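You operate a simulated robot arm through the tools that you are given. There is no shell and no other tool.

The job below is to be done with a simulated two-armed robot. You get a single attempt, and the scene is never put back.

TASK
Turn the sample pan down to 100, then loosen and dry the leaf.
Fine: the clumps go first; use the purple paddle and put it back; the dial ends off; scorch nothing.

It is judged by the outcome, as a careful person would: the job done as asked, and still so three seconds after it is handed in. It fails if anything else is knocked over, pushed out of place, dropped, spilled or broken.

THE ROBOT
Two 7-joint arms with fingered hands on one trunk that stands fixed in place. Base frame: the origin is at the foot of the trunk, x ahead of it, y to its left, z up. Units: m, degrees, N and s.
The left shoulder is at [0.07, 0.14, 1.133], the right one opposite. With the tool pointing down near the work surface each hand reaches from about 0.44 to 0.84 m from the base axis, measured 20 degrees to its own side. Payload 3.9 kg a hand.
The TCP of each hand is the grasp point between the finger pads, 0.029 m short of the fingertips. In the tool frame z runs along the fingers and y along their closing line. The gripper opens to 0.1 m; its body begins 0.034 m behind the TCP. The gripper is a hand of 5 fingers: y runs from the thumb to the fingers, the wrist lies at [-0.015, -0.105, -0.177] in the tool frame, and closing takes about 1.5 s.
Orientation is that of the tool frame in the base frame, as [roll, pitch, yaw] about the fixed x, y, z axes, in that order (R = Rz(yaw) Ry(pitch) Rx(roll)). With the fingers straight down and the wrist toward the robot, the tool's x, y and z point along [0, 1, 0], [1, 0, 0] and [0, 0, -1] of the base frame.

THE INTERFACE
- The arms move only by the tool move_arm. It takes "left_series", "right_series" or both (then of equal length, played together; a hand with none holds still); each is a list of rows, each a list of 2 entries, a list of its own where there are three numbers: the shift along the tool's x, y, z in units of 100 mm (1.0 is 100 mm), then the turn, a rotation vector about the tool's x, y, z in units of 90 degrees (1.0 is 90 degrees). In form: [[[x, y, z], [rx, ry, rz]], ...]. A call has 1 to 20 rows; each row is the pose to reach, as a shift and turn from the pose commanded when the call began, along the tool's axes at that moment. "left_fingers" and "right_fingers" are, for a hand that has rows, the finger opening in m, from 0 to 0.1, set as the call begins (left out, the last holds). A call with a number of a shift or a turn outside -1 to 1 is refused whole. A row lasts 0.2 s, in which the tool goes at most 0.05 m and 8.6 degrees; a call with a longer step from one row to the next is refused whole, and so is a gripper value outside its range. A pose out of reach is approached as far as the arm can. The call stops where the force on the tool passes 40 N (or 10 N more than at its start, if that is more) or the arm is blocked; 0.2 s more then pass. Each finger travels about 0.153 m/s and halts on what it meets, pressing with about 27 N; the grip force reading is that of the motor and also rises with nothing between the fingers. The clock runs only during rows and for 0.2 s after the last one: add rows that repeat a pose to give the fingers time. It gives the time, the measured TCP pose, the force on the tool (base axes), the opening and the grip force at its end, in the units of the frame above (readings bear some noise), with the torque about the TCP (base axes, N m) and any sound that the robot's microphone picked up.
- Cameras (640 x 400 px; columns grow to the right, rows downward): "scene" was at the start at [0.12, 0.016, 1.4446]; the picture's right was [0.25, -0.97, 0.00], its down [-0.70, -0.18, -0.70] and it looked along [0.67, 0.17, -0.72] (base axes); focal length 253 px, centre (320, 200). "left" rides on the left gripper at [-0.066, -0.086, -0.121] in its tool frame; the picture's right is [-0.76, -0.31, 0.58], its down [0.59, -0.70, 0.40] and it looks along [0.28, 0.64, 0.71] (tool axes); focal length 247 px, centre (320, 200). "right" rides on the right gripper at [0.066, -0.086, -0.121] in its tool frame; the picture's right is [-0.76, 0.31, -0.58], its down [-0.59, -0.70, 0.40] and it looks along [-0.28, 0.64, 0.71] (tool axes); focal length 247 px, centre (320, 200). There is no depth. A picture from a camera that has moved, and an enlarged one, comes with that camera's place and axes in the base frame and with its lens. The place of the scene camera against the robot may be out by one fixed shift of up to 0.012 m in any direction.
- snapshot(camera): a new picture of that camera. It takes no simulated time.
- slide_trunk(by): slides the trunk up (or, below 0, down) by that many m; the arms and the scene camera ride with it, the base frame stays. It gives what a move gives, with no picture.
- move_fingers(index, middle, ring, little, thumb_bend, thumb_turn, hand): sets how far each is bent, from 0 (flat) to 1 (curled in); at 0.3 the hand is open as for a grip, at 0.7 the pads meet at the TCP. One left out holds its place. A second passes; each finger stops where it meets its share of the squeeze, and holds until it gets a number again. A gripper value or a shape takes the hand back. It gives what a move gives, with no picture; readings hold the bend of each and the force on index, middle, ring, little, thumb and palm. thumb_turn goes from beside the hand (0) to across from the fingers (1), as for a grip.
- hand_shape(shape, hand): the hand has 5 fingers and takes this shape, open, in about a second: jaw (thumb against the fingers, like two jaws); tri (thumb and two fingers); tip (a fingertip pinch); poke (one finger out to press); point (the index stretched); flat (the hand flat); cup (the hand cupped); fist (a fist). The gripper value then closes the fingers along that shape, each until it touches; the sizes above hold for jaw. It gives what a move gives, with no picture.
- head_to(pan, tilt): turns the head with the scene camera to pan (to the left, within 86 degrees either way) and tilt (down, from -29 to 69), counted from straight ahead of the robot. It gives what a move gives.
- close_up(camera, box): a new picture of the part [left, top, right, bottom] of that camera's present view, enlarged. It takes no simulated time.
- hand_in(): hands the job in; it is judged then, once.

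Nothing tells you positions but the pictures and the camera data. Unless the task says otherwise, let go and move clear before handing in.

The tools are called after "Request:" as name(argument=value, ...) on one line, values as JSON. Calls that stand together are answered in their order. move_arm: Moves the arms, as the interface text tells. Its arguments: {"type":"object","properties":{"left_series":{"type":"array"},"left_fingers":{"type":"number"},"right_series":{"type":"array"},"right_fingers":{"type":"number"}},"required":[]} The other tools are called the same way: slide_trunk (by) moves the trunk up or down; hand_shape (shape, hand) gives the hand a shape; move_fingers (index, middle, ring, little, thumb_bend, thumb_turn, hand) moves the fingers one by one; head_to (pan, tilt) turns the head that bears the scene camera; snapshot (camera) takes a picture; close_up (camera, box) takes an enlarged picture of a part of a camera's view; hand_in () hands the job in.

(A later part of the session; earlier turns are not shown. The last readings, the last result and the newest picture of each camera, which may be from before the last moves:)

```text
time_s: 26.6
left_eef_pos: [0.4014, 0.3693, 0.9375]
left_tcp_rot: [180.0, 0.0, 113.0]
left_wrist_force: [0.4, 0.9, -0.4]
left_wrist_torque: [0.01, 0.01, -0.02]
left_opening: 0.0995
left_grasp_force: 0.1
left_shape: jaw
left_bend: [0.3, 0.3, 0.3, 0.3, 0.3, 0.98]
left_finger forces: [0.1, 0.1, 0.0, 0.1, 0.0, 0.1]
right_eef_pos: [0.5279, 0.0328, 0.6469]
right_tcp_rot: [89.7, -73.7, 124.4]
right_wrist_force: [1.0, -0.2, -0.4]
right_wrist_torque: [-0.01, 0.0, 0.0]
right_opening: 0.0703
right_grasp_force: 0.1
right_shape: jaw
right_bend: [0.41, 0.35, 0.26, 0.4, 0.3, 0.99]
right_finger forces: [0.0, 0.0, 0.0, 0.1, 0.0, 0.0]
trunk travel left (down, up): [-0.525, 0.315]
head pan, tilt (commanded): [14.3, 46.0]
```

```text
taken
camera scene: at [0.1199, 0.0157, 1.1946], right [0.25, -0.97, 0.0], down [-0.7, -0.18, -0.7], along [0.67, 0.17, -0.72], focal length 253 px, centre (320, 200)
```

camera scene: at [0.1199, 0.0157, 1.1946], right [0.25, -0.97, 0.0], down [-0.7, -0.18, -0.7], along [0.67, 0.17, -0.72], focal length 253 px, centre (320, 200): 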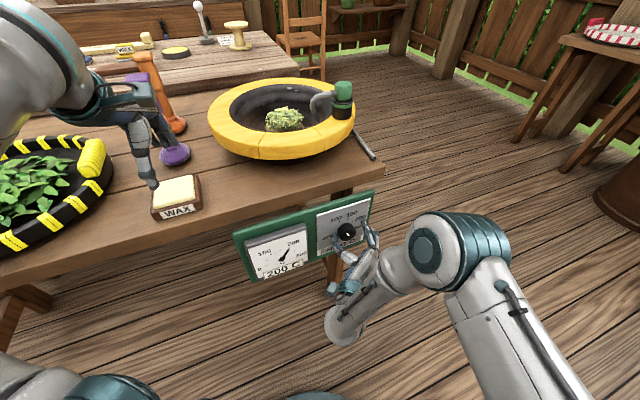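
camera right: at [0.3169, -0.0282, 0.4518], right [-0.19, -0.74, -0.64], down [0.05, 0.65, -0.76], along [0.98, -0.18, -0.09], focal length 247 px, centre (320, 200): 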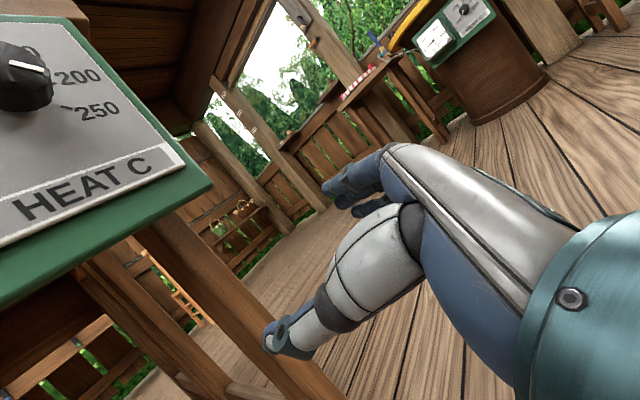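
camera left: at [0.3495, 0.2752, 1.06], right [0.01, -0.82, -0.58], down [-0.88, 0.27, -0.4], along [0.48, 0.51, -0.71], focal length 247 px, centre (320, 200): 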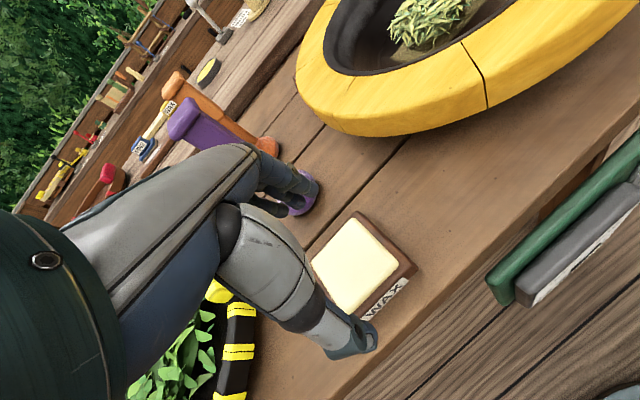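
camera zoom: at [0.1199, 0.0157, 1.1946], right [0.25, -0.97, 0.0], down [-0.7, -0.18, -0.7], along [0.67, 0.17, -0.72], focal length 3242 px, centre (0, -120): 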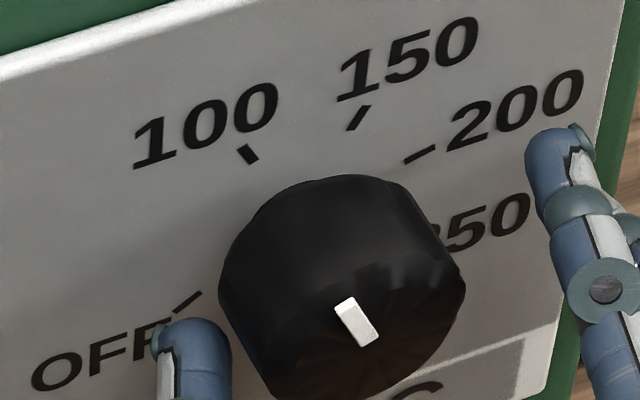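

The pointer now reads close to 100. I'm backing the right hand out and raising the trunk again while the pan cools.

Request:
move_arm(right_series=[[[0, 0.0, -0.33], [0, 0, 0]], [[0, 0, -0.67], [0, 0, 0]], [[0, 0, -1.0], [0, 0, 0]]])

Request:
slide_trunk(by=0.25)

Request:
snapshot(camera="scene")

Request:
close_up(camera="scene", box=[240, 225, 400, 325])

Request:
close_up(camera="scene", box=[220, 140, 370, 240])

Request:
snapshot(camera="left")

```text
time_s: 27.4
left_eef_pos: [0.402, 0.3698, 0.9387]
left_tcp_rot: [180.0, 0.0, 113.0]
left_wrist_force: [0.5, 0.7, 1.7]
left_wrist_torque: [0.01, 0.02, -0.02]
left_opening: 0.0996
left_grasp_force: 0.1
left_shape: jaw
left_bend: [0.3, 0.3, 0.3, 0.3, 0.3, 0.98]
left_finger forces: [0.1, 0.0, 0.0, 0.0, 0.0, 0.0]
right_eef_pos: [0.4472, -0.0242, 0.6481]
right_tcp_rot: [90.0, -73.8, 124.1]
right_wrist_force: [-0.5, 0.3, -0.4]
right_wrist_torque: [-0.05, 0.02, 0.0]
right_opening: 0.0703
right_grasp_force: 0.1
right_shape: jaw
right_bend: [0.41, 0.35, 0.26, 0.4, 0.3, 0.99]
right_finger forces: [0.0, 0.1, 0.0, 0.1, 0.0, 0.0]
trunk travel left (down, up): [-0.525, 0.315]
head pan, tilt (commanded): [14.3, 46.0]
```

```text
time_s: 30.0
left_eef_pos: [0.4027, 0.3698, 1.1877]
left_tcp_rot: [180.0, 0.0, 113.0]
left_wrist_force: [0.3, 0.1, -0.7]
left_wrist_torque: [0.02, 0.01, 0.01]
left_opening: 0.0996
left_grasp_force: 0.1
left_shape: jaw
left_bend: [0.3, 0.3, 0.3, 0.3, 0.3, 0.98]
left_finger forces: [0.0, 0.0, 0.0, 0.0, 0.0, 0.0]
right_eef_pos: [0.4465, -0.0252, 0.8972]
right_tcp_rot: [89.8, -73.7, 124.4]
right_wrist_force: [-0.3, 0.1, 0.4]
right_wrist_torque: [-0.01, -0.03, 0.02]
right_opening: 0.0704
right_grasp_force: 0.1
right_shape: jaw
right_bend: [0.41, 0.35, 0.26, 0.4, 0.3, 0.99]
right_finger forces: [0.0, 0.0, 0.0, 0.0, 0.0, 0.0]
trunk travel left (down, up): [-0.775, 0.065]
head pan, tilt (commanded): [14.3, 46.0]
```

```text
taken
camera scene: at [0.1201, 0.016, 1.4445], right [0.25, -0.97, 0.0], down [-0.7, -0.18, -0.7], along [0.67, 0.17, -0.72], focal length 253 px, centre (320, 200)
```

scene: 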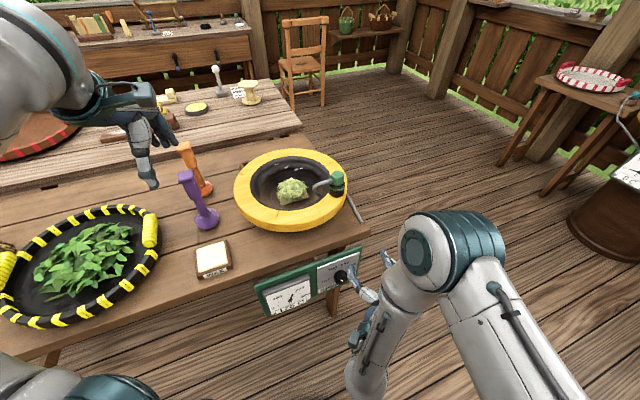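

```text
4.00 times, centred on (320, 275) of scene
camera zoom: at [0.1201, 0.016, 1.4445], right [0.25, -0.97, 0.0], down [-0.7, -0.18, -0.7], along [0.67, 0.17, -0.72], focal length 1013 px, centre (320, -100)
```

zoom: 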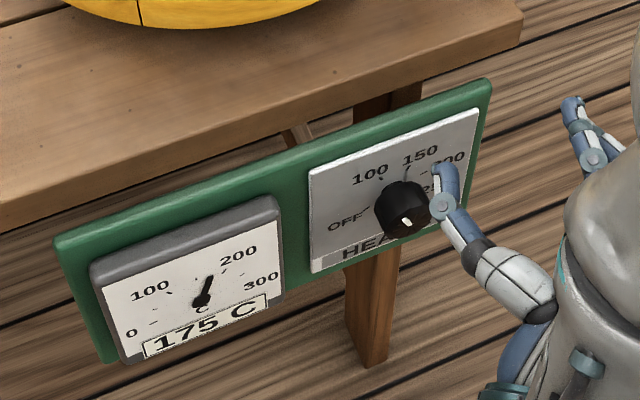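

```text
4.00 times, centred on (295, 190) of scene
camera zoom: at [0.1201, 0.016, 1.4445], right [0.25, -0.97, 0.0], down [-0.7, -0.18, -0.7], along [0.67, 0.17, -0.72], focal length 1013 px, centre (420, 240)
```

zoom: 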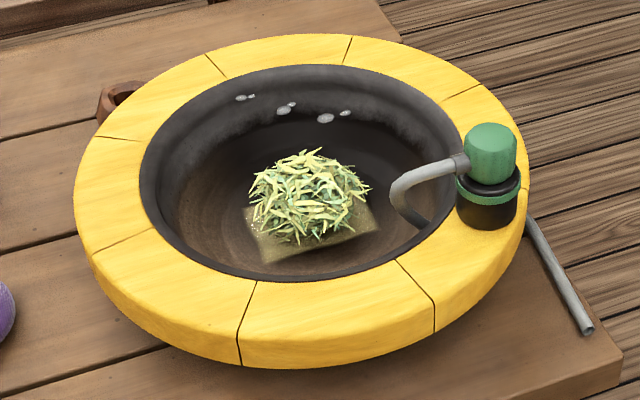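

```text
taken
camera left: at [0.3497, 0.2753, 1.3098], right [0.01, -0.82, -0.58], down [-0.88, 0.27, -0.4], along [0.48, 0.51, -0.71], focal length 247 px, centre (320, 200)
```

left: 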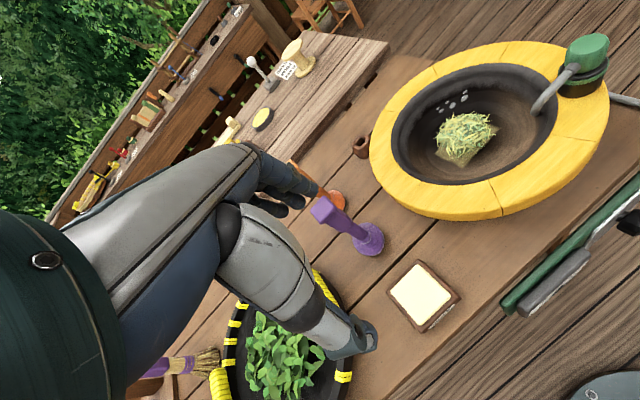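

The pan is down to 175 C and still cooling. Next I need the purple paddle, so I'm enlarging views of its handle to plan the grasp.

Request:
close_up(camera="left", box=[290, 180, 400, 270])

Request:
close_up(camera="scene", box=[165, 160, 235, 235])

Request:
close_up(camera="right", box=[0, 0, 640, 400])

```text
4.44 times, centred on (345, 225) of left
camera zoom: at [0.3497, 0.2753, 1.3098], right [0.01, -0.82, -0.58], down [-0.88, 0.27, -0.4], along [0.48, 0.51, -0.71], focal length 1098 px, centre (209, 89)
```

zoom: 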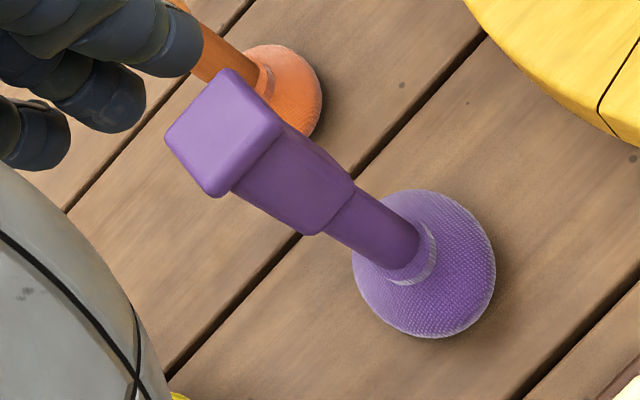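

```text
5.33 times, centred on (200, 198) of scene
camera zoom: at [0.1201, 0.016, 1.4445], right [0.25, -0.97, 0.0], down [-0.7, -0.18, -0.7], along [0.67, 0.17, -0.72], focal length 1351 px, centre (960, 213)
```

zoom: 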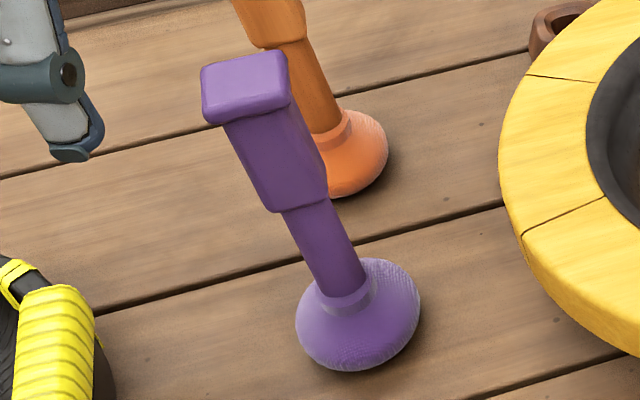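

```text
1.00 times, centred on (320, 200) of right (not enlarged: the box is as wide or as high as the picture)
camera zoom: at [0.2912, -0.0082, 0.9363], right [-0.2, -0.74, -0.64], down [0.04, 0.65, -0.76], along [0.98, -0.18, -0.09], focal length 247 px, centre (320, 200)
```

zoom: 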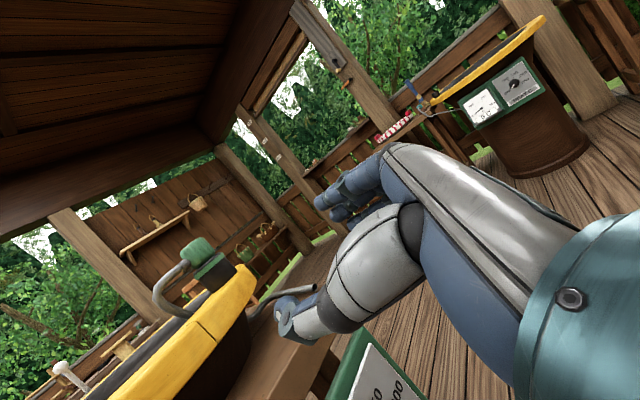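

The purple paddle stands upright at about (0.539, 0.490) with its top near z 1.0, and its square handle lines up with the table. I'm moving the left hand above it with the fingers aligned to the handle faces.

Request:
move_arm(left_series=[[[0.1, 0.29, 0.13], [0, 0, -0.049]], [[0.2, 0.57, 0.27], [0, 0, -0.098]], [[0.3, 0.86, 0.4], [0, 0, -0.147]]], left_fingers=0.1)

Request:
move_arm(left_series=[[[0.03, 0.3, 0.2], [0, 0, 0]], [[0.05, 0.6, 0.4], [0, 0, 0]], [[0.07, 0.9, 0.6], [0, 0, 0]]])

Request:
snapshot(camera="left")

Request:
close_up(camera="scene", box=[120, 100, 280, 240])

Request:
close_up(camera="scene", box=[240, 225, 400, 325])

```text
time_s: 30.8
left_eef_pos: [0.4714, 0.4316, 1.1484]
left_tcp_rot: [-180.0, 0.0, 126.3]
left_wrist_force: [0.3, 0.0, -0.2]
left_wrist_torque: [-0.02, 0.02, 0.06]
left_opening: 0.1001
left_grasp_force: 0.1
left_shape: jaw
left_bend: [0.3, 0.3, 0.3, 0.3, 0.3, 0.98]
left_finger forces: [0.0, 0.0, 0.0, 0.0, 0.0, 0.0]
right_eef_pos: [0.4476, -0.0231, 0.8974]
right_tcp_rot: [90.2, -73.8, 123.9]
right_wrist_force: [-0.1, 0.1, 0.6]
right_wrist_torque: [0.01, -0.01, -0.01]
right_opening: 0.0703
right_grasp_force: 0.0
right_shape: jaw
right_bend: [0.41, 0.35, 0.26, 0.4, 0.3, 0.99]
right_finger forces: [0.0, 0.0, 0.0, 0.0, 0.1, 0.0]
trunk travel left (down, up): [-0.775, 0.065]
head pan, tilt (commanded): [14.3, 46.0]
```

```text
time_s: 31.6
left_eef_pos: [0.5403, 0.4898, 1.0858]
left_tcp_rot: [-180.0, -0.1, 126.1]
left_wrist_force: [0.0, -0.6, -0.2]
left_wrist_torque: [0.0, 0.02, 0.02]
left_opening: 0.0997
left_grasp_force: 0.0
left_shape: jaw
left_bend: [0.3, 0.3, 0.3, 0.3, 0.3, 0.98]
left_finger forces: [0.1, 0.1, 0.0, 0.0, 0.0, 0.0]
right_eef_pos: [0.4479, -0.0245, 0.8971]
right_tcp_rot: [90.2, -73.8, 123.9]
right_wrist_force: [0.2, 0.8, 0.1]
right_wrist_torque: [0.0, 0.01, -0.01]
right_opening: 0.0703
right_grasp_force: 0.1
right_shape: jaw
right_bend: [0.41, 0.35, 0.26, 0.4, 0.3, 0.99]
right_finger forces: [0.1, 0.0, 0.0, 0.0, 0.1, 0.1]
trunk travel left (down, up): [-0.775, 0.065]
head pan, tilt (commanded): [14.3, 46.0]
```

```text
taken
camera left: at [0.5101, 0.3858, 1.2078], right [0.2, -0.79, -0.58], down [-0.92, 0.06, -0.4], along [0.35, 0.61, -0.71], focal length 247 px, centre (320, 200)
```

left: 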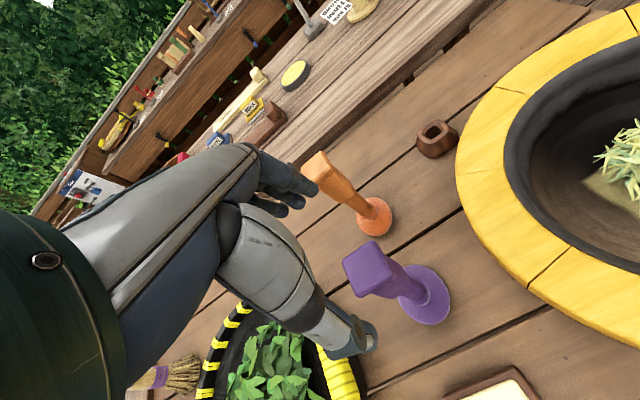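

```text
2.86 times, centred on (200, 170) of scene
camera zoom: at [0.121, 0.0163, 1.4445], right [0.25, -0.97, 0.0], down [-0.7, -0.18, -0.69], along [0.67, 0.17, -0.72], focal length 724 px, centre (663, 286)
```

zoom: 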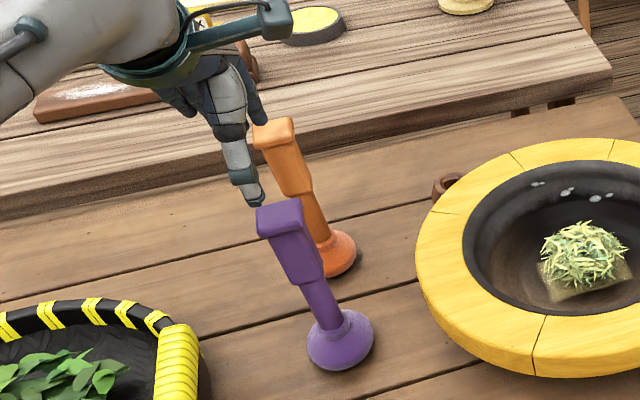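

```text
4.00 times, centred on (320, 275) of scene
camera zoom: at [0.121, 0.0163, 1.4445], right [0.25, -0.97, 0.0], down [-0.7, -0.18, -0.69], along [0.67, 0.17, -0.72], focal length 1013 px, centre (320, -100)
```

zoom: 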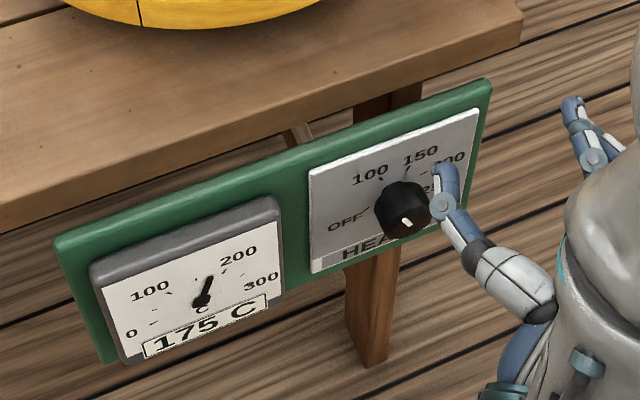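

The hand is above and beside the paddle. I'm enlarging the left camera's view of it for an exact lateral offset.

Request:
close_up(camera="left", box=[320, 220, 480, 340])

```text
3.33 times, centred on (400, 280) of left
camera zoom: at [0.5101, 0.3858, 1.2078], right [0.2, -0.79, -0.58], down [-0.92, 0.06, -0.4], along [0.35, 0.61, -0.71], focal length 823 px, centre (53, -67)
```

zoom: 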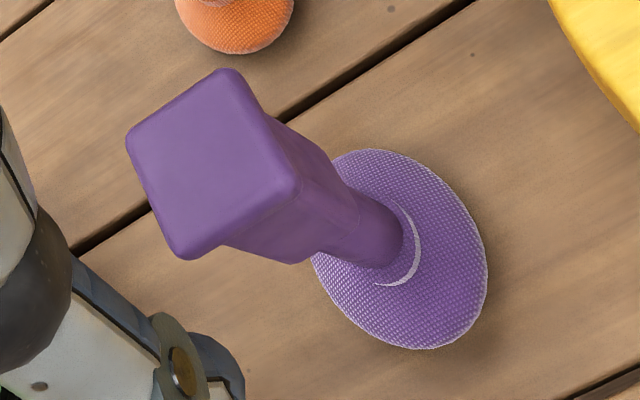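

The paddle axis is at (0.540, 0.489) and the hand is centred over it. I'm descending around the handle.

Request:
move_arm(left_series=[[[0, 0, 0.33], [0, 0, 0]], [[0, 0, 0.67], [0, 0, 0]], [[0, 0, 1.0], [0, 0, 0]]])

Request:
snapshot(camera="left")

Request:
close_up(camera="scene", box=[140, 130, 260, 240])

```text
time_s: 32.4
left_eef_pos: [0.5398, 0.4891, 0.9873]
left_tcp_rot: [180.0, 0.1, 126.2]
left_wrist_force: [-0.4, -0.5, -0.6]
left_wrist_torque: [0.01, 0.03, -0.01]
left_opening: 0.0999
left_grasp_force: 0.1
left_shape: jaw
left_bend: [0.3, 0.3, 0.3, 0.3, 0.3, 0.98]
left_finger forces: [0.0, 0.0, 0.1, 0.0, 0.1, 0.0]
right_eef_pos: [0.4474, -0.0228, 0.8972]
right_tcp_rot: [90.1, -73.9, 124.0]
right_wrist_force: [0.4, 0.3, 0.3]
right_wrist_torque: [-0.01, -0.03, 0.04]
right_opening: 0.0703
right_grasp_force: 0.0
right_shape: jaw
right_bend: [0.41, 0.35, 0.26, 0.4, 0.3, 0.99]
right_finger forces: [0.1, 0.0, 0.0, 0.0, 0.1, 0.1]
trunk travel left (down, up): [-0.775, 0.065]
head pan, tilt (commanded): [14.3, 46.0]
```

```text
taken
camera left: at [0.5094, 0.3852, 1.1088], right [0.2, -0.79, -0.58], down [-0.91, 0.06, -0.4], along [0.35, 0.61, -0.71], focal length 247 px, centre (320, 200)
```

left: 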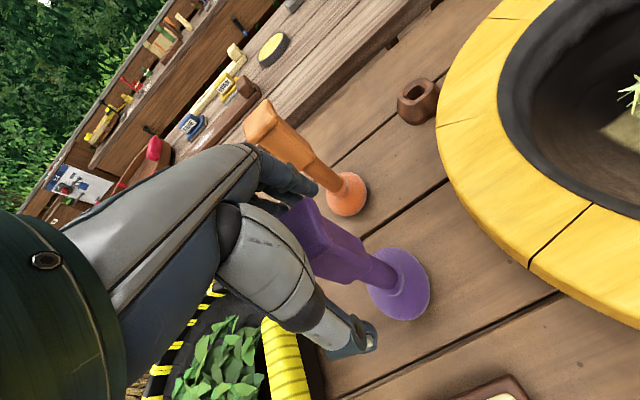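

```text
3.64 times, centred on (200, 185) of scene
camera zoom: at [0.1203, 0.0164, 1.4446], right [0.25, -0.97, 0.0], down [-0.7, -0.18, -0.69], along [0.67, 0.17, -0.72], focal length 921 px, centre (756, 254)
```

zoom: 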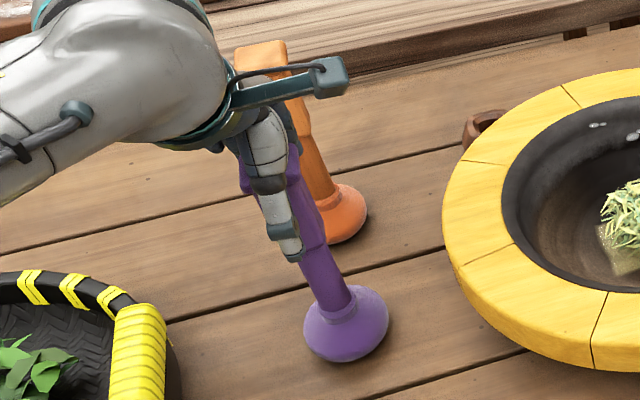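

The handle is between thumb and fingers. I'm lowering a little more, then closing on it.

Request:
move_arm(left_series=[[[0, 0, 0.08], [0, 0, 0]]])

Request:
move_arm(left_series=[[[0, 0, 0], [0, 0, 0]], [[0, 0, 0], [0, 0, 0]], [[0, 0, 0], [0, 0, 0]], [[0, 0, 0], [0, 0, 0]]], left_fingers=0.02)

Request:
snapshot(camera="left")

Request:
close_up(camera="scene", box=[140, 130, 260, 240])

Request:
close_up(camera="scene", box=[240, 225, 400, 325])

```text
time_s: 32.8
left_eef_pos: [0.5389, 0.4898, 0.9789]
left_tcp_rot: [179.9, 0.0, 126.2]
left_wrist_force: [0.4, -0.4, 0.4]
left_wrist_torque: [0.0, 0.0, 0.02]
left_opening: 0.0998
left_grasp_force: 0.1
left_shape: jaw
left_bend: [0.3, 0.3, 0.3, 0.3, 0.3, 0.98]
left_finger forces: [0.0, 0.1, 0.1, 0.0, 0.0, 0.0]
right_eef_pos: [0.448, -0.0234, 0.8981]
right_tcp_rot: [90.1, -73.8, 123.9]
right_wrist_force: [-0.6, 0.4, -0.9]
right_wrist_torque: [0.0, -0.01, 0.01]
right_opening: 0.0705
right_grasp_force: 0.0
right_shape: jaw
right_bend: [0.41, 0.35, 0.26, 0.4, 0.3, 0.99]
right_finger forces: [0.1, 0.1, 0.0, 0.0, 0.0, 0.0]
trunk travel left (down, up): [-0.775, 0.065]
head pan, tilt (commanded): [14.3, 46.0]
```

```text
time_s: 33.8
left_eef_pos: [0.5392, 0.49, 0.9791]
left_tcp_rot: [-179.9, 0.0, 126.2]
left_wrist_force: [0.7, 0.6, -0.9]
left_wrist_torque: [-0.01, -0.01, 0.01]
left_opening: 0.0257
left_grasp_force: 27.0
left_shape: jaw
left_bend: [0.53, 0.53, 0.73, 0.58, 0.48, 1.0]
left_finger forces: [16.3, 8.4, 0.0, 0.0, 24.1, 0.0]
right_eef_pos: [0.4467, -0.0242, 0.8977]
right_tcp_rot: [89.7, -73.8, 124.4]
right_wrist_force: [0.0, 0.4, -0.3]
right_wrist_torque: [-0.02, -0.01, -0.05]
right_opening: 0.0701
right_grasp_force: 0.0
right_shape: jaw
right_bend: [0.41, 0.35, 0.26, 0.4, 0.3, 0.99]
right_finger forces: [0.0, 0.1, 0.0, 0.0, 0.0, 0.0]
trunk travel left (down, up): [-0.775, 0.065]
head pan, tilt (commanded): [14.3, 46.0]
```

```text
taken
camera left: at [0.509, 0.385, 1.101], right [0.2, -0.79, -0.58], down [-0.92, 0.06, -0.4], along [0.35, 0.61, -0.71], focal length 247 px, centre (320, 200)
```

left: 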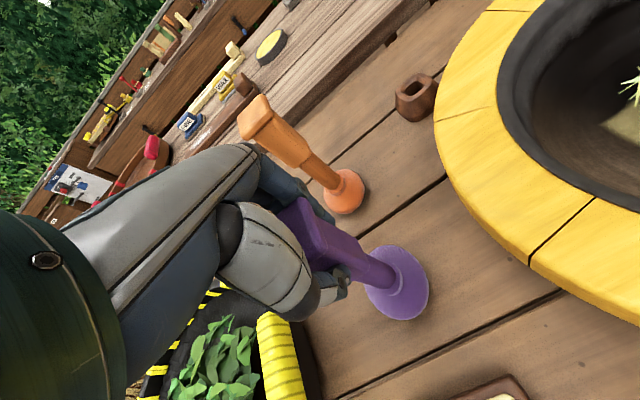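

```text
3.64 times, centred on (200, 185) of scene
camera zoom: at [0.1202, 0.0161, 1.4446], right [0.25, -0.97, 0.0], down [-0.7, -0.18, -0.7], along [0.67, 0.17, -0.72], focal length 921 px, centre (756, 254)
```

zoom: 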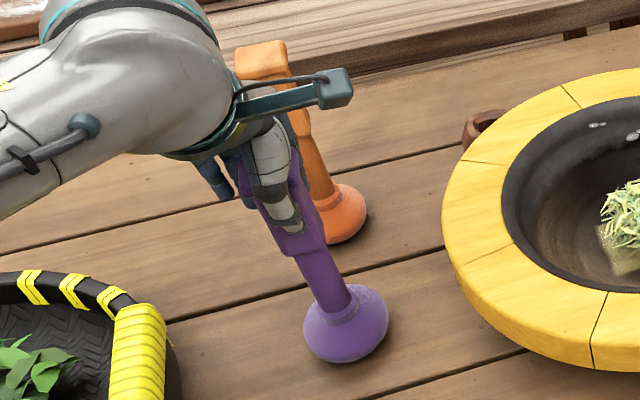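

```text
4.00 times, centred on (320, 275) of scene
camera zoom: at [0.1202, 0.0161, 1.4446], right [0.25, -0.97, 0.0], down [-0.7, -0.18, -0.7], along [0.67, 0.17, -0.72], focal length 1013 px, centre (320, -100)
```

zoom: 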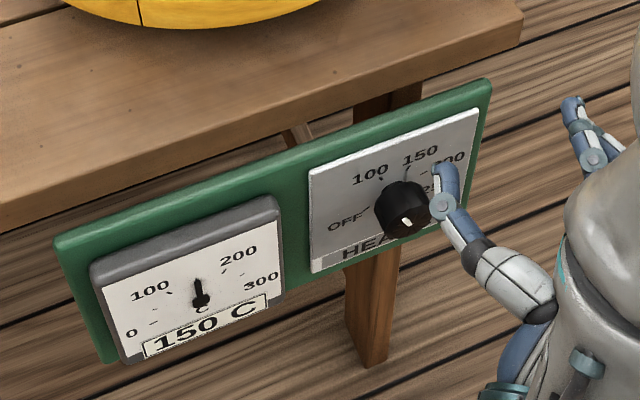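

The grip on the paddle is solid and the gauge is at 150 C, still falling. I'm lifting the paddle straight up and carrying it across to hover over the pan.

Request:
move_arm(left_series=[[[0, 0, -0.2], [0, 0, 0]], [[0, 0, -0.6], [0, 0, 0]], [[-0.1, 0, -1.0], [0, 0, 0]]])

Request:
snapshot(camera="scene")

Request:
snapshot(camera="left")

```text
time_s: 34.6
left_eef_pos: [0.5444, 0.4806, 1.0819]
left_tcp_rot: [-179.9, -0.1, 126.2]
left_wrist_force: [-0.7, -0.8, -4.1]
left_wrist_torque: [-0.04, 0.07, 0.0]
left_opening: 0.0256
left_grasp_force: 27.6
left_shape: jaw
left_bend: [0.53, 0.53, 0.73, 0.58, 0.49, 1.0]
left_finger forces: [16.1, 8.0, 0.1, 0.1, 24.7, 0.0]
right_eef_pos: [0.4476, -0.025, 0.8974]
right_tcp_rot: [90.1, -74.0, 123.9]
right_wrist_force: [-0.9, -0.4, 0.0]
right_wrist_torque: [0.03, -0.01, 0.01]
right_opening: 0.0705
right_grasp_force: 0.1
right_shape: jaw
right_bend: [0.41, 0.35, 0.26, 0.4, 0.3, 0.99]
right_finger forces: [0.0, 0.0, 0.0, 0.1, 0.1, 0.0]
trunk travel left (down, up): [-0.775, 0.065]
head pan, tilt (commanded): [14.3, 46.0]
```

```text
taken
camera scene: at [0.1202, 0.0144, 1.4445], right [0.25, -0.97, 0.0], down [-0.7, -0.18, -0.7], along [0.67, 0.17, -0.72], focal length 253 px, centre (320, 200)
```

scene: 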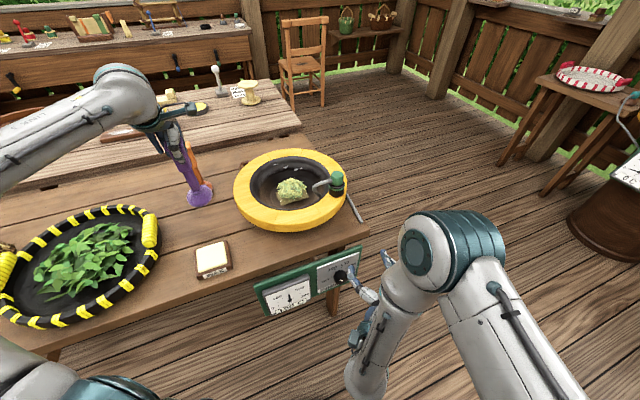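

```text
taken
camera left: at [0.5143, 0.3758, 1.2031], right [0.2, -0.79, -0.58], down [-0.92, 0.06, -0.4], along [0.35, 0.61, -0.71], focal length 247 px, centre (320, 200)
```

left: 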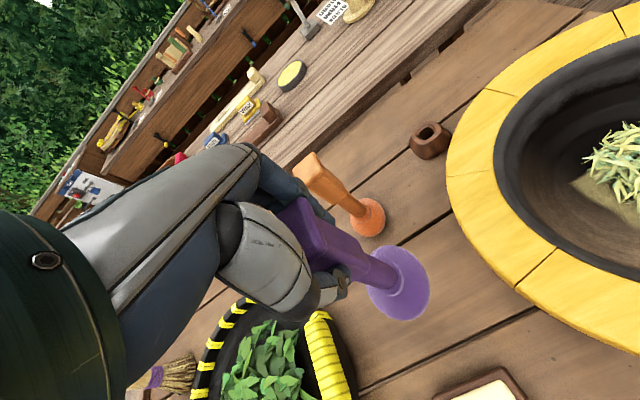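

The paddle is lifted and steady. I'm continuing up and over towards the pan, with the foot clear of the rim.

Request:
move_arm(left_series=[[[-0.2, 0, -0.2], [0, 0, 0]], [[-0.55, -0.03, -0.4], [0, 0, 0]], [[-0.9, -0.06, -0.5], [0, 0, 0]]])

Request:
move_arm(left_series=[[[-0.3, -0.02, 0], [0, 0, 0]], [[-0.6, -0.04, 0], [0, 0, 0]], [[-0.9, -0.06, 0], [0, 0, 0]]])

Request:
snapshot(camera="left")

Request:
snapshot(camera="scene")

Request:
close_up(camera="scene", box=[240, 225, 400, 325])

```text
time_s: 35.4
left_eef_pos: [0.5947, 0.4025, 1.13]
left_tcp_rot: [-179.9, -0.1, 126.2]
left_wrist_force: [-0.7, -0.5, -3.9]
left_wrist_torque: [0.01, 0.03, 0.0]
left_opening: 0.0255
left_grasp_force: 26.7
left_shape: jaw
left_bend: [0.53, 0.53, 0.73, 0.58, 0.49, 1.0]
left_finger forces: [16.1, 7.8, 0.1, 0.0, 24.3, 0.0]
right_eef_pos: [0.4474, -0.0245, 0.8962]
right_tcp_rot: [89.8, -73.9, 124.3]
right_wrist_force: [0.0, -0.8, 0.2]
right_wrist_torque: [-0.02, -0.01, 0.02]
right_opening: 0.0704
right_grasp_force: 0.1
right_shape: jaw
right_bend: [0.41, 0.35, 0.26, 0.4, 0.3, 0.99]
right_finger forces: [0.1, 0.1, 0.0, 0.1, 0.1, 0.1]
trunk travel left (down, up): [-0.775, 0.065]
head pan, tilt (commanded): [14.3, 46.0]
```

```text
time_s: 36.2
left_eef_pos: [0.6416, 0.3274, 1.1293]
left_tcp_rot: [-179.9, 0.1, 126.2]
left_wrist_force: [-1.0, 0.2, -4.6]
left_wrist_torque: [-0.01, 0.01, -0.02]
left_opening: 0.0255
left_grasp_force: 27.4
left_shape: jaw
left_bend: [0.53, 0.53, 0.73, 0.58, 0.49, 1.0]
left_finger forces: [16.0, 8.2, 0.2, 0.0, 24.3, 0.0]
right_eef_pos: [0.4481, -0.0244, 0.8975]
right_tcp_rot: [90.4, -73.9, 123.7]
right_wrist_force: [-0.1, -0.3, -0.6]
right_wrist_torque: [0.01, 0.02, -0.01]
right_opening: 0.0703
right_grasp_force: 0.1
right_shape: jaw
right_bend: [0.41, 0.35, 0.26, 0.4, 0.3, 0.99]
right_finger forces: [0.0, 0.0, 0.0, 0.1, 0.0, 0.0]
trunk travel left (down, up): [-0.775, 0.065]
head pan, tilt (commanded): [14.3, 46.0]
```

```text
taken
camera left: at [0.6113, 0.2241, 1.2511], right [0.2, -0.79, -0.58], down [-0.92, 0.06, -0.4], along [0.35, 0.61, -0.71], focal length 247 px, centre (320, 200)
```

left: 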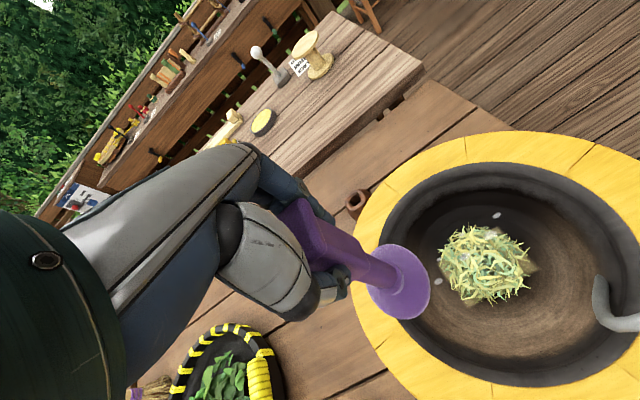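

```text
taken
camera scene: at [0.1214, 0.0151, 1.4445], right [0.25, -0.97, 0.0], down [-0.7, -0.18, -0.69], along [0.67, 0.17, -0.72], focal length 253 px, centre (320, 200)
```

scene: 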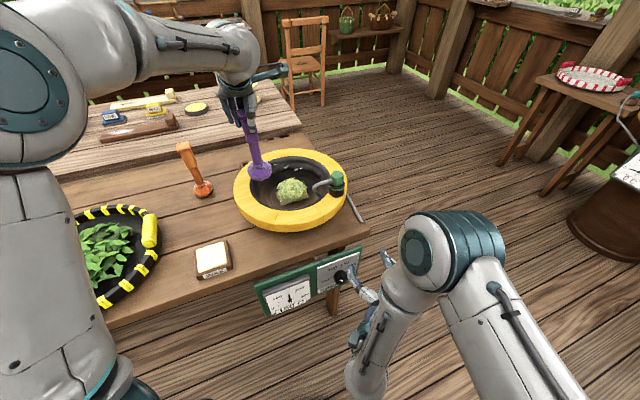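

```text
4.00 times, centred on (320, 275) of scene
camera zoom: at [0.1214, 0.0151, 1.4445], right [0.25, -0.97, 0.0], down [-0.7, -0.18, -0.69], along [0.67, 0.17, -0.72], focal length 1013 px, centre (320, -100)
```

zoom: 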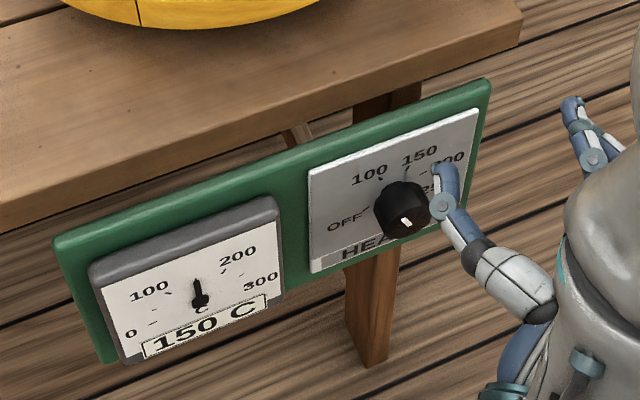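

The left camera now sees the leaf clump clearly, at about (0.69, 0.25) inside the pan. I'm moving above it and waiting there for the pan to cool.

Request:
move_arm(left_series=[[[-0.3, -0.02, 0], [0, 0, 0]], [[-0.6, -0.05, 0], [0, 0, 0]], [[-0.88, -0.07, 0], [0, 0, 0]], [[-0.88, -0.07, 0], [0, 0, 0]], [[-0.88, -0.07, 0], [0, 0, 0]], [[-0.88, -0.07, 0], [0, 0, 0]], [[-0.88, -0.07, 0], [0, 0, 0]], [[-0.88, -0.07, 0], [0, 0, 0]], [[-0.88, -0.07, 0], [0, 0, 0]], [[-0.88, -0.07, 0], [0, 0, 0]], [[-0.88, -0.07, 0], [0, 0, 0]], [[-0.88, -0.07, 0], [0, 0, 0]]])

Request:
snapshot(camera="left")

Request:
close_up(camera="scene", box=[240, 225, 400, 325])

Request:
close_up(camera="scene", box=[220, 130, 370, 240])

```text
time_s: 38.8
left_eef_pos: [0.6876, 0.2543, 1.1285]
left_tcp_rot: [-180.0, 0.0, 126.2]
left_wrist_force: [0.3, -0.3, -3.9]
left_wrist_torque: [-0.02, 0.0, -0.02]
left_opening: 0.0255
left_grasp_force: 27.0
left_shape: jaw
left_bend: [0.53, 0.53, 0.73, 0.58, 0.49, 1.0]
left_finger forces: [15.8, 8.4, 0.0, 0.1, 24.3, 0.0]
right_eef_pos: [0.4479, -0.0234, 0.8969]
right_tcp_rot: [90.1, -73.8, 124.0]
right_wrist_force: [-0.9, -0.1, -0.1]
right_wrist_torque: [-0.03, -0.03, 0.0]
right_opening: 0.0701
right_grasp_force: 0.1
right_shape: jaw
right_bend: [0.41, 0.35, 0.26, 0.4, 0.3, 0.99]
right_finger forces: [0.1, 0.1, 0.1, 0.0, 0.0, 0.1]
trunk travel left (down, up): [-0.775, 0.065]
head pan, tilt (commanded): [14.3, 46.0]
```

```text
taken
camera left: at [0.6574, 0.1505, 1.2504], right [0.2, -0.79, -0.58], down [-0.92, 0.06, -0.4], along [0.35, 0.61, -0.71], focal length 247 px, centre (320, 200)
```

left: 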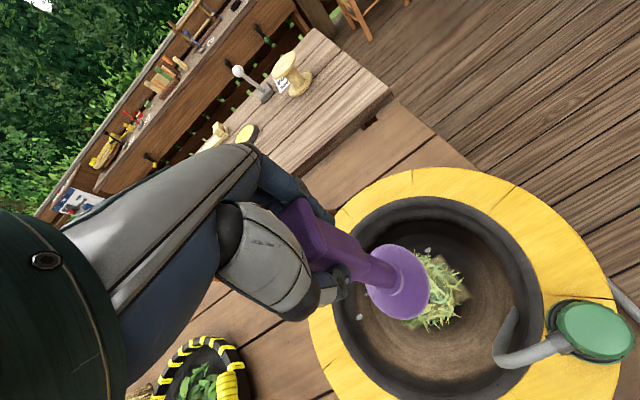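

```text
4.00 times, centred on (320, 275) of scene
camera zoom: at [0.1208, 0.0162, 1.4445], right [0.25, -0.97, 0.0], down [-0.7, -0.18, -0.69], along [0.67, 0.17, -0.72], focal length 1013 px, centre (320, -100)
```

zoom: 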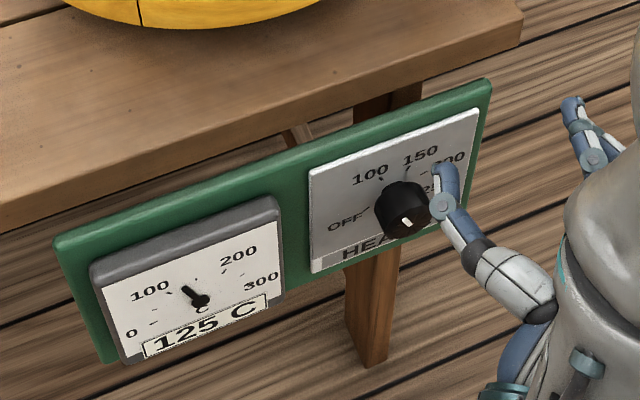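

```text
3.64 times, centred on (295, 185) of scene
camera zoom: at [0.1208, 0.0162, 1.4445], right [0.25, -0.97, 0.0], down [-0.7, -0.18, -0.69], along [0.67, 0.17, -0.72], focal length 921 px, centre (411, 254)
```

zoom: 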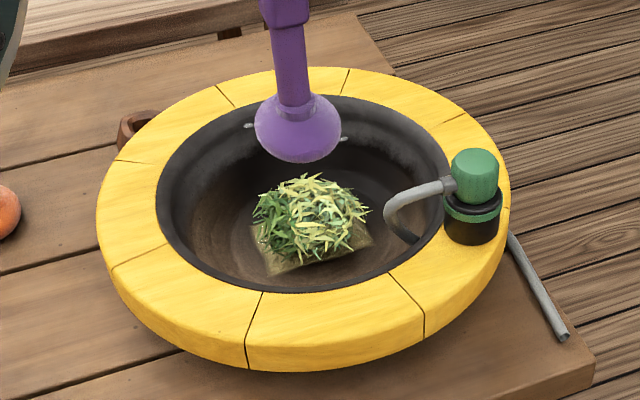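

The gauge is at 125 C. I'm easing down and centring over the clump while I wait for 100.

Request:
move_arm(left_series=[[[-0.05, 0, 0.1], [0, 0, 0]], [[-0.1, 0, 0.2], [0, 0, 0]], [[-0.1, 0, 0.3], [0, 0, 0]], [[-0.1, 0, 0.3], [0, 0, 0]], [[-0.1, 0, 0.3], [0, 0, 0]], [[-0.1, 0, 0.3], [0, 0, 0]], [[-0.1, 0, 0.3], [0, 0, 0]], [[-0.1, 0, 0.3], [0, 0, 0]], [[-0.1, 0, 0.3], [0, 0, 0]], [[-0.1, 0, 0.3], [0, 0, 0]], [[-0.1, 0, 0.3], [0, 0, 0]], [[-0.1, 0, 0.3], [0, 0, 0]], [[-0.1, 0, 0.3], [0, 0, 0]], [[-0.1, 0, 0.3], [0, 0, 0]], [[-0.1, 0, 0.3], [0, 0, 0]], [[-0.1, 0, 0.3], [0, 0, 0]], [[-0.1, 0, 0.3], [0, 0, 0]], [[-0.1, 0, 0.3], [0, 0, 0]]])

Request:
close_up(camera="scene", box=[240, 225, 400, 325])

Request:
close_up(camera="scene", box=[220, 130, 370, 240])

Request:
snapshot(camera="left")

```text
time_s: 42.6
left_eef_pos: [0.694, 0.246, 1.0993]
left_tcp_rot: [180.0, 0.0, 126.2]
left_wrist_force: [0.0, -0.4, -3.9]
left_wrist_torque: [0.0, -0.01, 0.02]
left_opening: 0.0254
left_grasp_force: 27.2
left_shape: jaw
left_bend: [0.53, 0.53, 0.73, 0.58, 0.49, 1.0]
left_finger forces: [15.9, 8.5, 0.1, 0.0, 24.4, 0.0]
right_eef_pos: [0.4484, -0.0244, 0.897]
right_tcp_rot: [90.2, -73.8, 123.9]
right_wrist_force: [0.5, -0.5, 1.1]
right_wrist_torque: [0.02, -0.01, -0.02]
right_opening: 0.0706
right_grasp_force: 0.1
right_shape: jaw
right_bend: [0.41, 0.35, 0.26, 0.4, 0.3, 0.99]
right_finger forces: [0.0, 0.0, 0.0, 0.0, 0.0, 0.0]
trunk travel left (down, up): [-0.775, 0.065]
head pan, tilt (commanded): [14.3, 46.0]
```

```text
4.00 times, centred on (320, 275) of scene
camera zoom: at [0.1208, 0.0162, 1.4445], right [0.25, -0.97, 0.0], down [-0.7, -0.18, -0.69], along [0.67, 0.17, -0.72], focal length 1013 px, centre (320, -100)
```

zoom: 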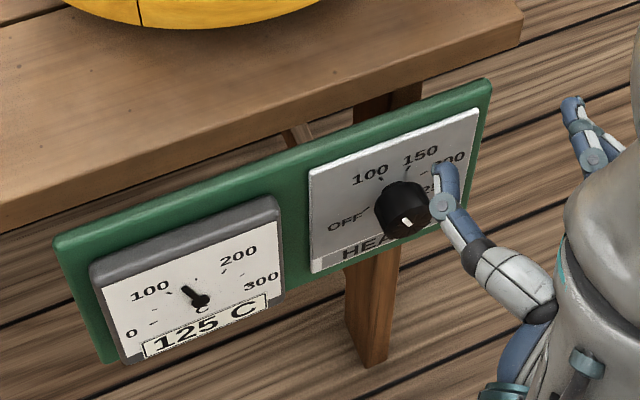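

```text
3.64 times, centred on (295, 185) of scene
camera zoom: at [0.1208, 0.0162, 1.4445], right [0.25, -0.97, 0.0], down [-0.7, -0.18, -0.69], along [0.67, 0.17, -0.72], focal length 921 px, centre (411, 254)
```

zoom: 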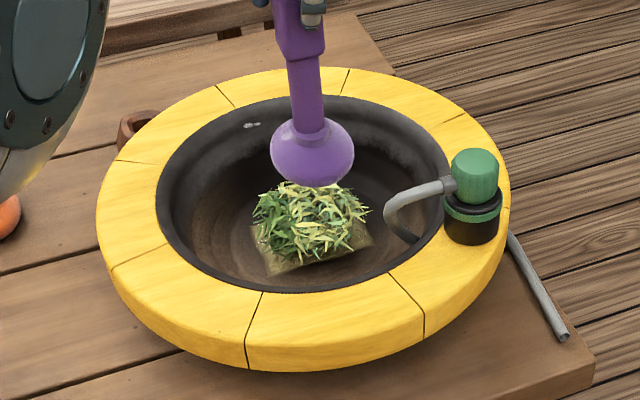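

```text
taken
camera left: at [0.6636, 0.1429, 1.2205], right [0.2, -0.79, -0.58], down [-0.92, 0.06, -0.4], along [0.35, 0.61, -0.71], focal length 247 px, centre (320, 200)
```

left: 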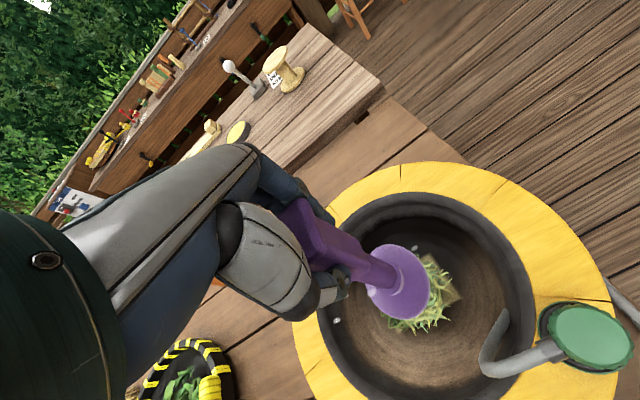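

The gauge still shows 125 C, moving in coarse steps and decaying slowly. I'm holding still above the clump until it reads 100.

Request:
move_arm(left_series=[[[0, 0, 0], [0, 0, 0]], [[0, 0, 0], [0, 0, 0]], [[0, 0, 0], [0, 0, 0]], [[0, 0, 0], [0, 0, 0]], [[0, 0, 0], [0, 0, 0]], [[0, 0, 0], [0, 0, 0]], [[0, 0, 0], [0, 0, 0]], [[0, 0, 0], [0, 0, 0]], [[0, 0, 0], [0, 0, 0]], [[0, 0, 0], [0, 0, 0]], [[0, 0, 0], [0, 0, 0]], [[0, 0, 0], [0, 0, 0]], [[0, 0, 0], [0, 0, 0]], [[0, 0, 0], [0, 0, 0]], [[0, 0, 0], [0, 0, 0]], [[0, 0, 0], [0, 0, 0]], [[0, 0, 0], [0, 0, 0]], [[0, 0, 0], [0, 0, 0]], [[0, 0, 0], [0, 0, 0]], [[0, 0, 0], [0, 0, 0]]])

Request:
close_up(camera="scene", box=[240, 225, 400, 325])

Request:
close_up(camera="scene", box=[262, 160, 342, 220])

```text
time_s: 46.8
left_eef_pos: [0.6947, 0.2465, 1.099]
left_tcp_rot: [179.9, 0.0, 126.2]
left_wrist_force: [0.2, 0.2, -3.5]
left_wrist_torque: [0.01, 0.02, -0.01]
left_opening: 0.0257
left_grasp_force: 26.6
left_shape: jaw
left_bend: [0.53, 0.53, 0.73, 0.58, 0.49, 1.0]
left_finger forces: [15.8, 8.4, 0.1, 0.1, 24.3, 0.0]
right_eef_pos: [0.4484, -0.0235, 0.8966]
right_tcp_rot: [90.4, -73.8, 123.6]
right_wrist_force: [-0.1, 0.2, 0.0]
right_wrist_torque: [0.01, -0.01, -0.01]
right_opening: 0.0702
right_grasp_force: 0.1
right_shape: jaw
right_bend: [0.41, 0.35, 0.26, 0.4, 0.3, 0.99]
right_finger forces: [0.0, 0.0, 0.0, 0.0, 0.1, 0.0]
trunk travel left (down, up): [-0.775, 0.065]
head pan, tilt (commanded): [14.3, 46.0]
```

```text
4.00 times, centred on (320, 275) of scene
camera zoom: at [0.1208, 0.0162, 1.4445], right [0.25, -0.97, 0.0], down [-0.7, -0.18, -0.69], along [0.67, 0.17, -0.72], focal length 1013 px, centre (320, -100)
```

zoom: 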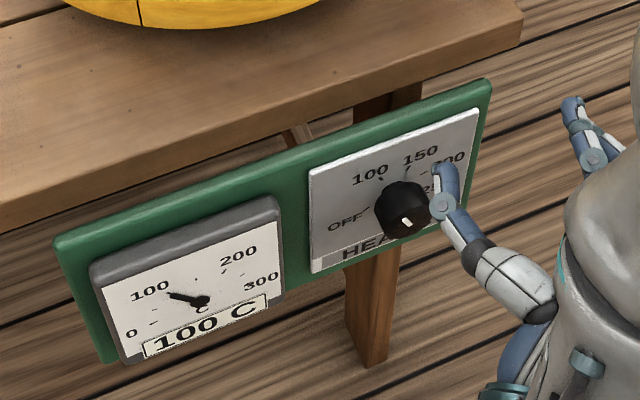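

```text
6.67 times, centred on (302, 190) of scene
camera zoom: at [0.1208, 0.0162, 1.4445], right [0.25, -0.97, 0.0], down [-0.7, -0.18, -0.69], along [0.67, 0.17, -0.72], focal length 1689 px, centre (440, 267)
```

zoom: 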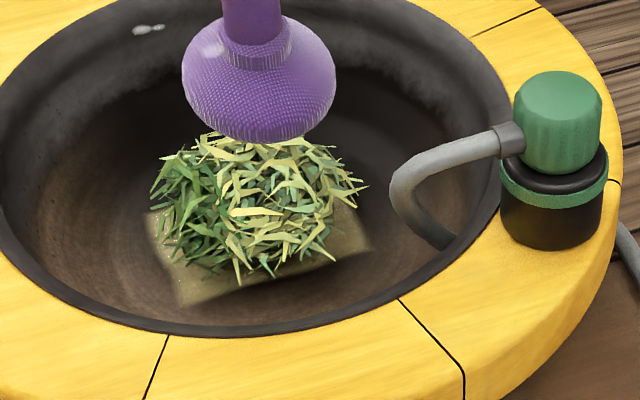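

The gauge reads 100 C. I'm lowering the paddle gently onto the clump, watching the force.

Request:
move_arm(left_series=[[[0, 0, 0.12], [0, 0, 0]], [[0, 0, 0.24], [0, 0, 0]], [[0, 0, 0.34], [0, 0, 0]], [[0, 0, 0.42], [0, 0, 0]], [[0, 0, 0.48], [0, 0, 0]]])

Request:
close_up(camera="scene", box=[252, 150, 352, 220])

Request:
snapshot(camera="left")

```text
time_s: 48.0
left_eef_pos: [0.6931, 0.2468, 1.0526]
left_tcp_rot: [-179.8, 0.0, 126.2]
left_wrist_force: [-0.2, -0.5, -3.0]
left_wrist_torque: [-0.04, -0.01, -0.02]
left_opening: 0.0253
left_grasp_force: 26.6
left_shape: jaw
left_bend: [0.53, 0.53, 0.73, 0.58, 0.49, 1.0]
left_finger forces: [15.9, 8.4, 0.1, 0.0, 24.4, 0.0]
right_eef_pos: [0.4482, -0.0241, 0.8981]
right_tcp_rot: [90.4, -73.7, 123.8]
right_wrist_force: [0.1, 0.4, 0.6]
right_wrist_torque: [0.01, -0.03, 0.0]
right_opening: 0.07
right_grasp_force: 0.1
right_shape: jaw
right_bend: [0.41, 0.35, 0.26, 0.4, 0.3, 0.99]
right_finger forces: [0.1, 0.0, 0.1, 0.0, 0.1, 0.0]
trunk travel left (down, up): [-0.775, 0.065]
head pan, tilt (commanded): [14.3, 46.0]
```

```text
5.71 times, centred on (302, 185) of scene
camera zoom: at [0.1209, 0.0162, 1.4445], right [0.25, -0.97, 0.0], down [-0.7, -0.18, -0.69], along [0.67, 0.17, -0.72], focal length 1447 px, centre (423, 286)
```

zoom: 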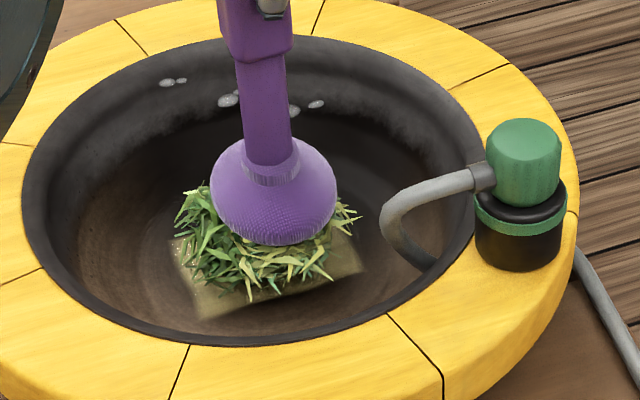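

```text
taken
camera left: at [0.6631, 0.143, 1.173], right [0.2, -0.79, -0.58], down [-0.92, 0.06, -0.4], along [0.35, 0.61, -0.71], focal length 247 px, centre (320, 200)
```

left: 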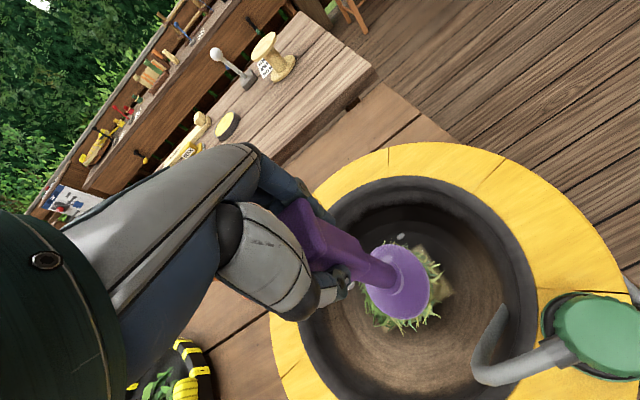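

There's hardly any resistance yet. I'm pressing a bit lower, in small steps, to find the leaf bed.

Request:
move_arm(left_series=[[[0.0, -0.05, 0.06], [0, 0, 0]], [[0, -0.08, 0.12], [0, 0, 0]], [[0, -0.08, 0.18], [0, 0, 0]], [[0, -0.08, 0.22], [0, 0, 0]]])

Request:
close_up(camera="scene", box=[252, 150, 352, 220])

```text
time_s: 49.0
left_eef_pos: [0.6871, 0.2418, 1.0292]
left_tcp_rot: [-179.9, 0.0, 126.2]
left_wrist_force: [-0.7, -0.4, -3.3]
left_wrist_torque: [0.03, 0.01, -0.01]
left_opening: 0.0257
left_grasp_force: 26.5
left_shape: jaw
left_bend: [0.53, 0.53, 0.73, 0.58, 0.49, 1.0]
left_finger forces: [15.8, 8.5, 0.1, 0.0, 24.3, 0.0]
right_eef_pos: [0.4475, -0.0236, 0.8961]
right_tcp_rot: [90.1, -73.8, 124.1]
right_wrist_force: [-0.3, 0.6, 0.3]
right_wrist_torque: [0.02, 0.01, 0.0]
right_opening: 0.0703
right_grasp_force: 0.0
right_shape: jaw
right_bend: [0.41, 0.35, 0.26, 0.4, 0.3, 0.99]
right_finger forces: [0.1, 0.1, 0.0, 0.1, 0.1, 0.1]
trunk travel left (down, up): [-0.775, 0.065]
head pan, tilt (commanded): [14.3, 46.0]
```

```text
5.71 times, centred on (302, 185) of scene
camera zoom: at [0.1209, 0.016, 1.4445], right [0.25, -0.97, 0.0], down [-0.7, -0.18, -0.69], along [0.67, 0.17, -0.72], focal length 1447 px, centre (423, 286)
```

zoom: 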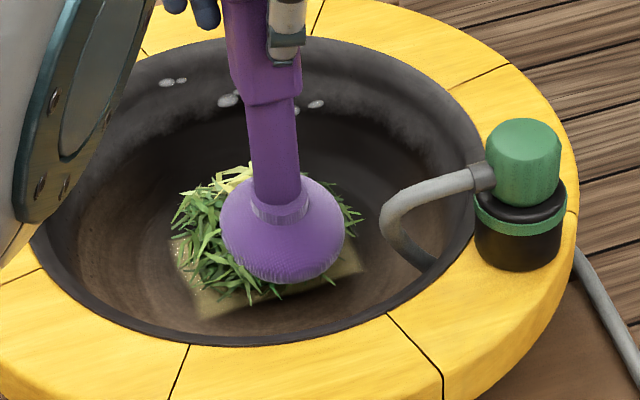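

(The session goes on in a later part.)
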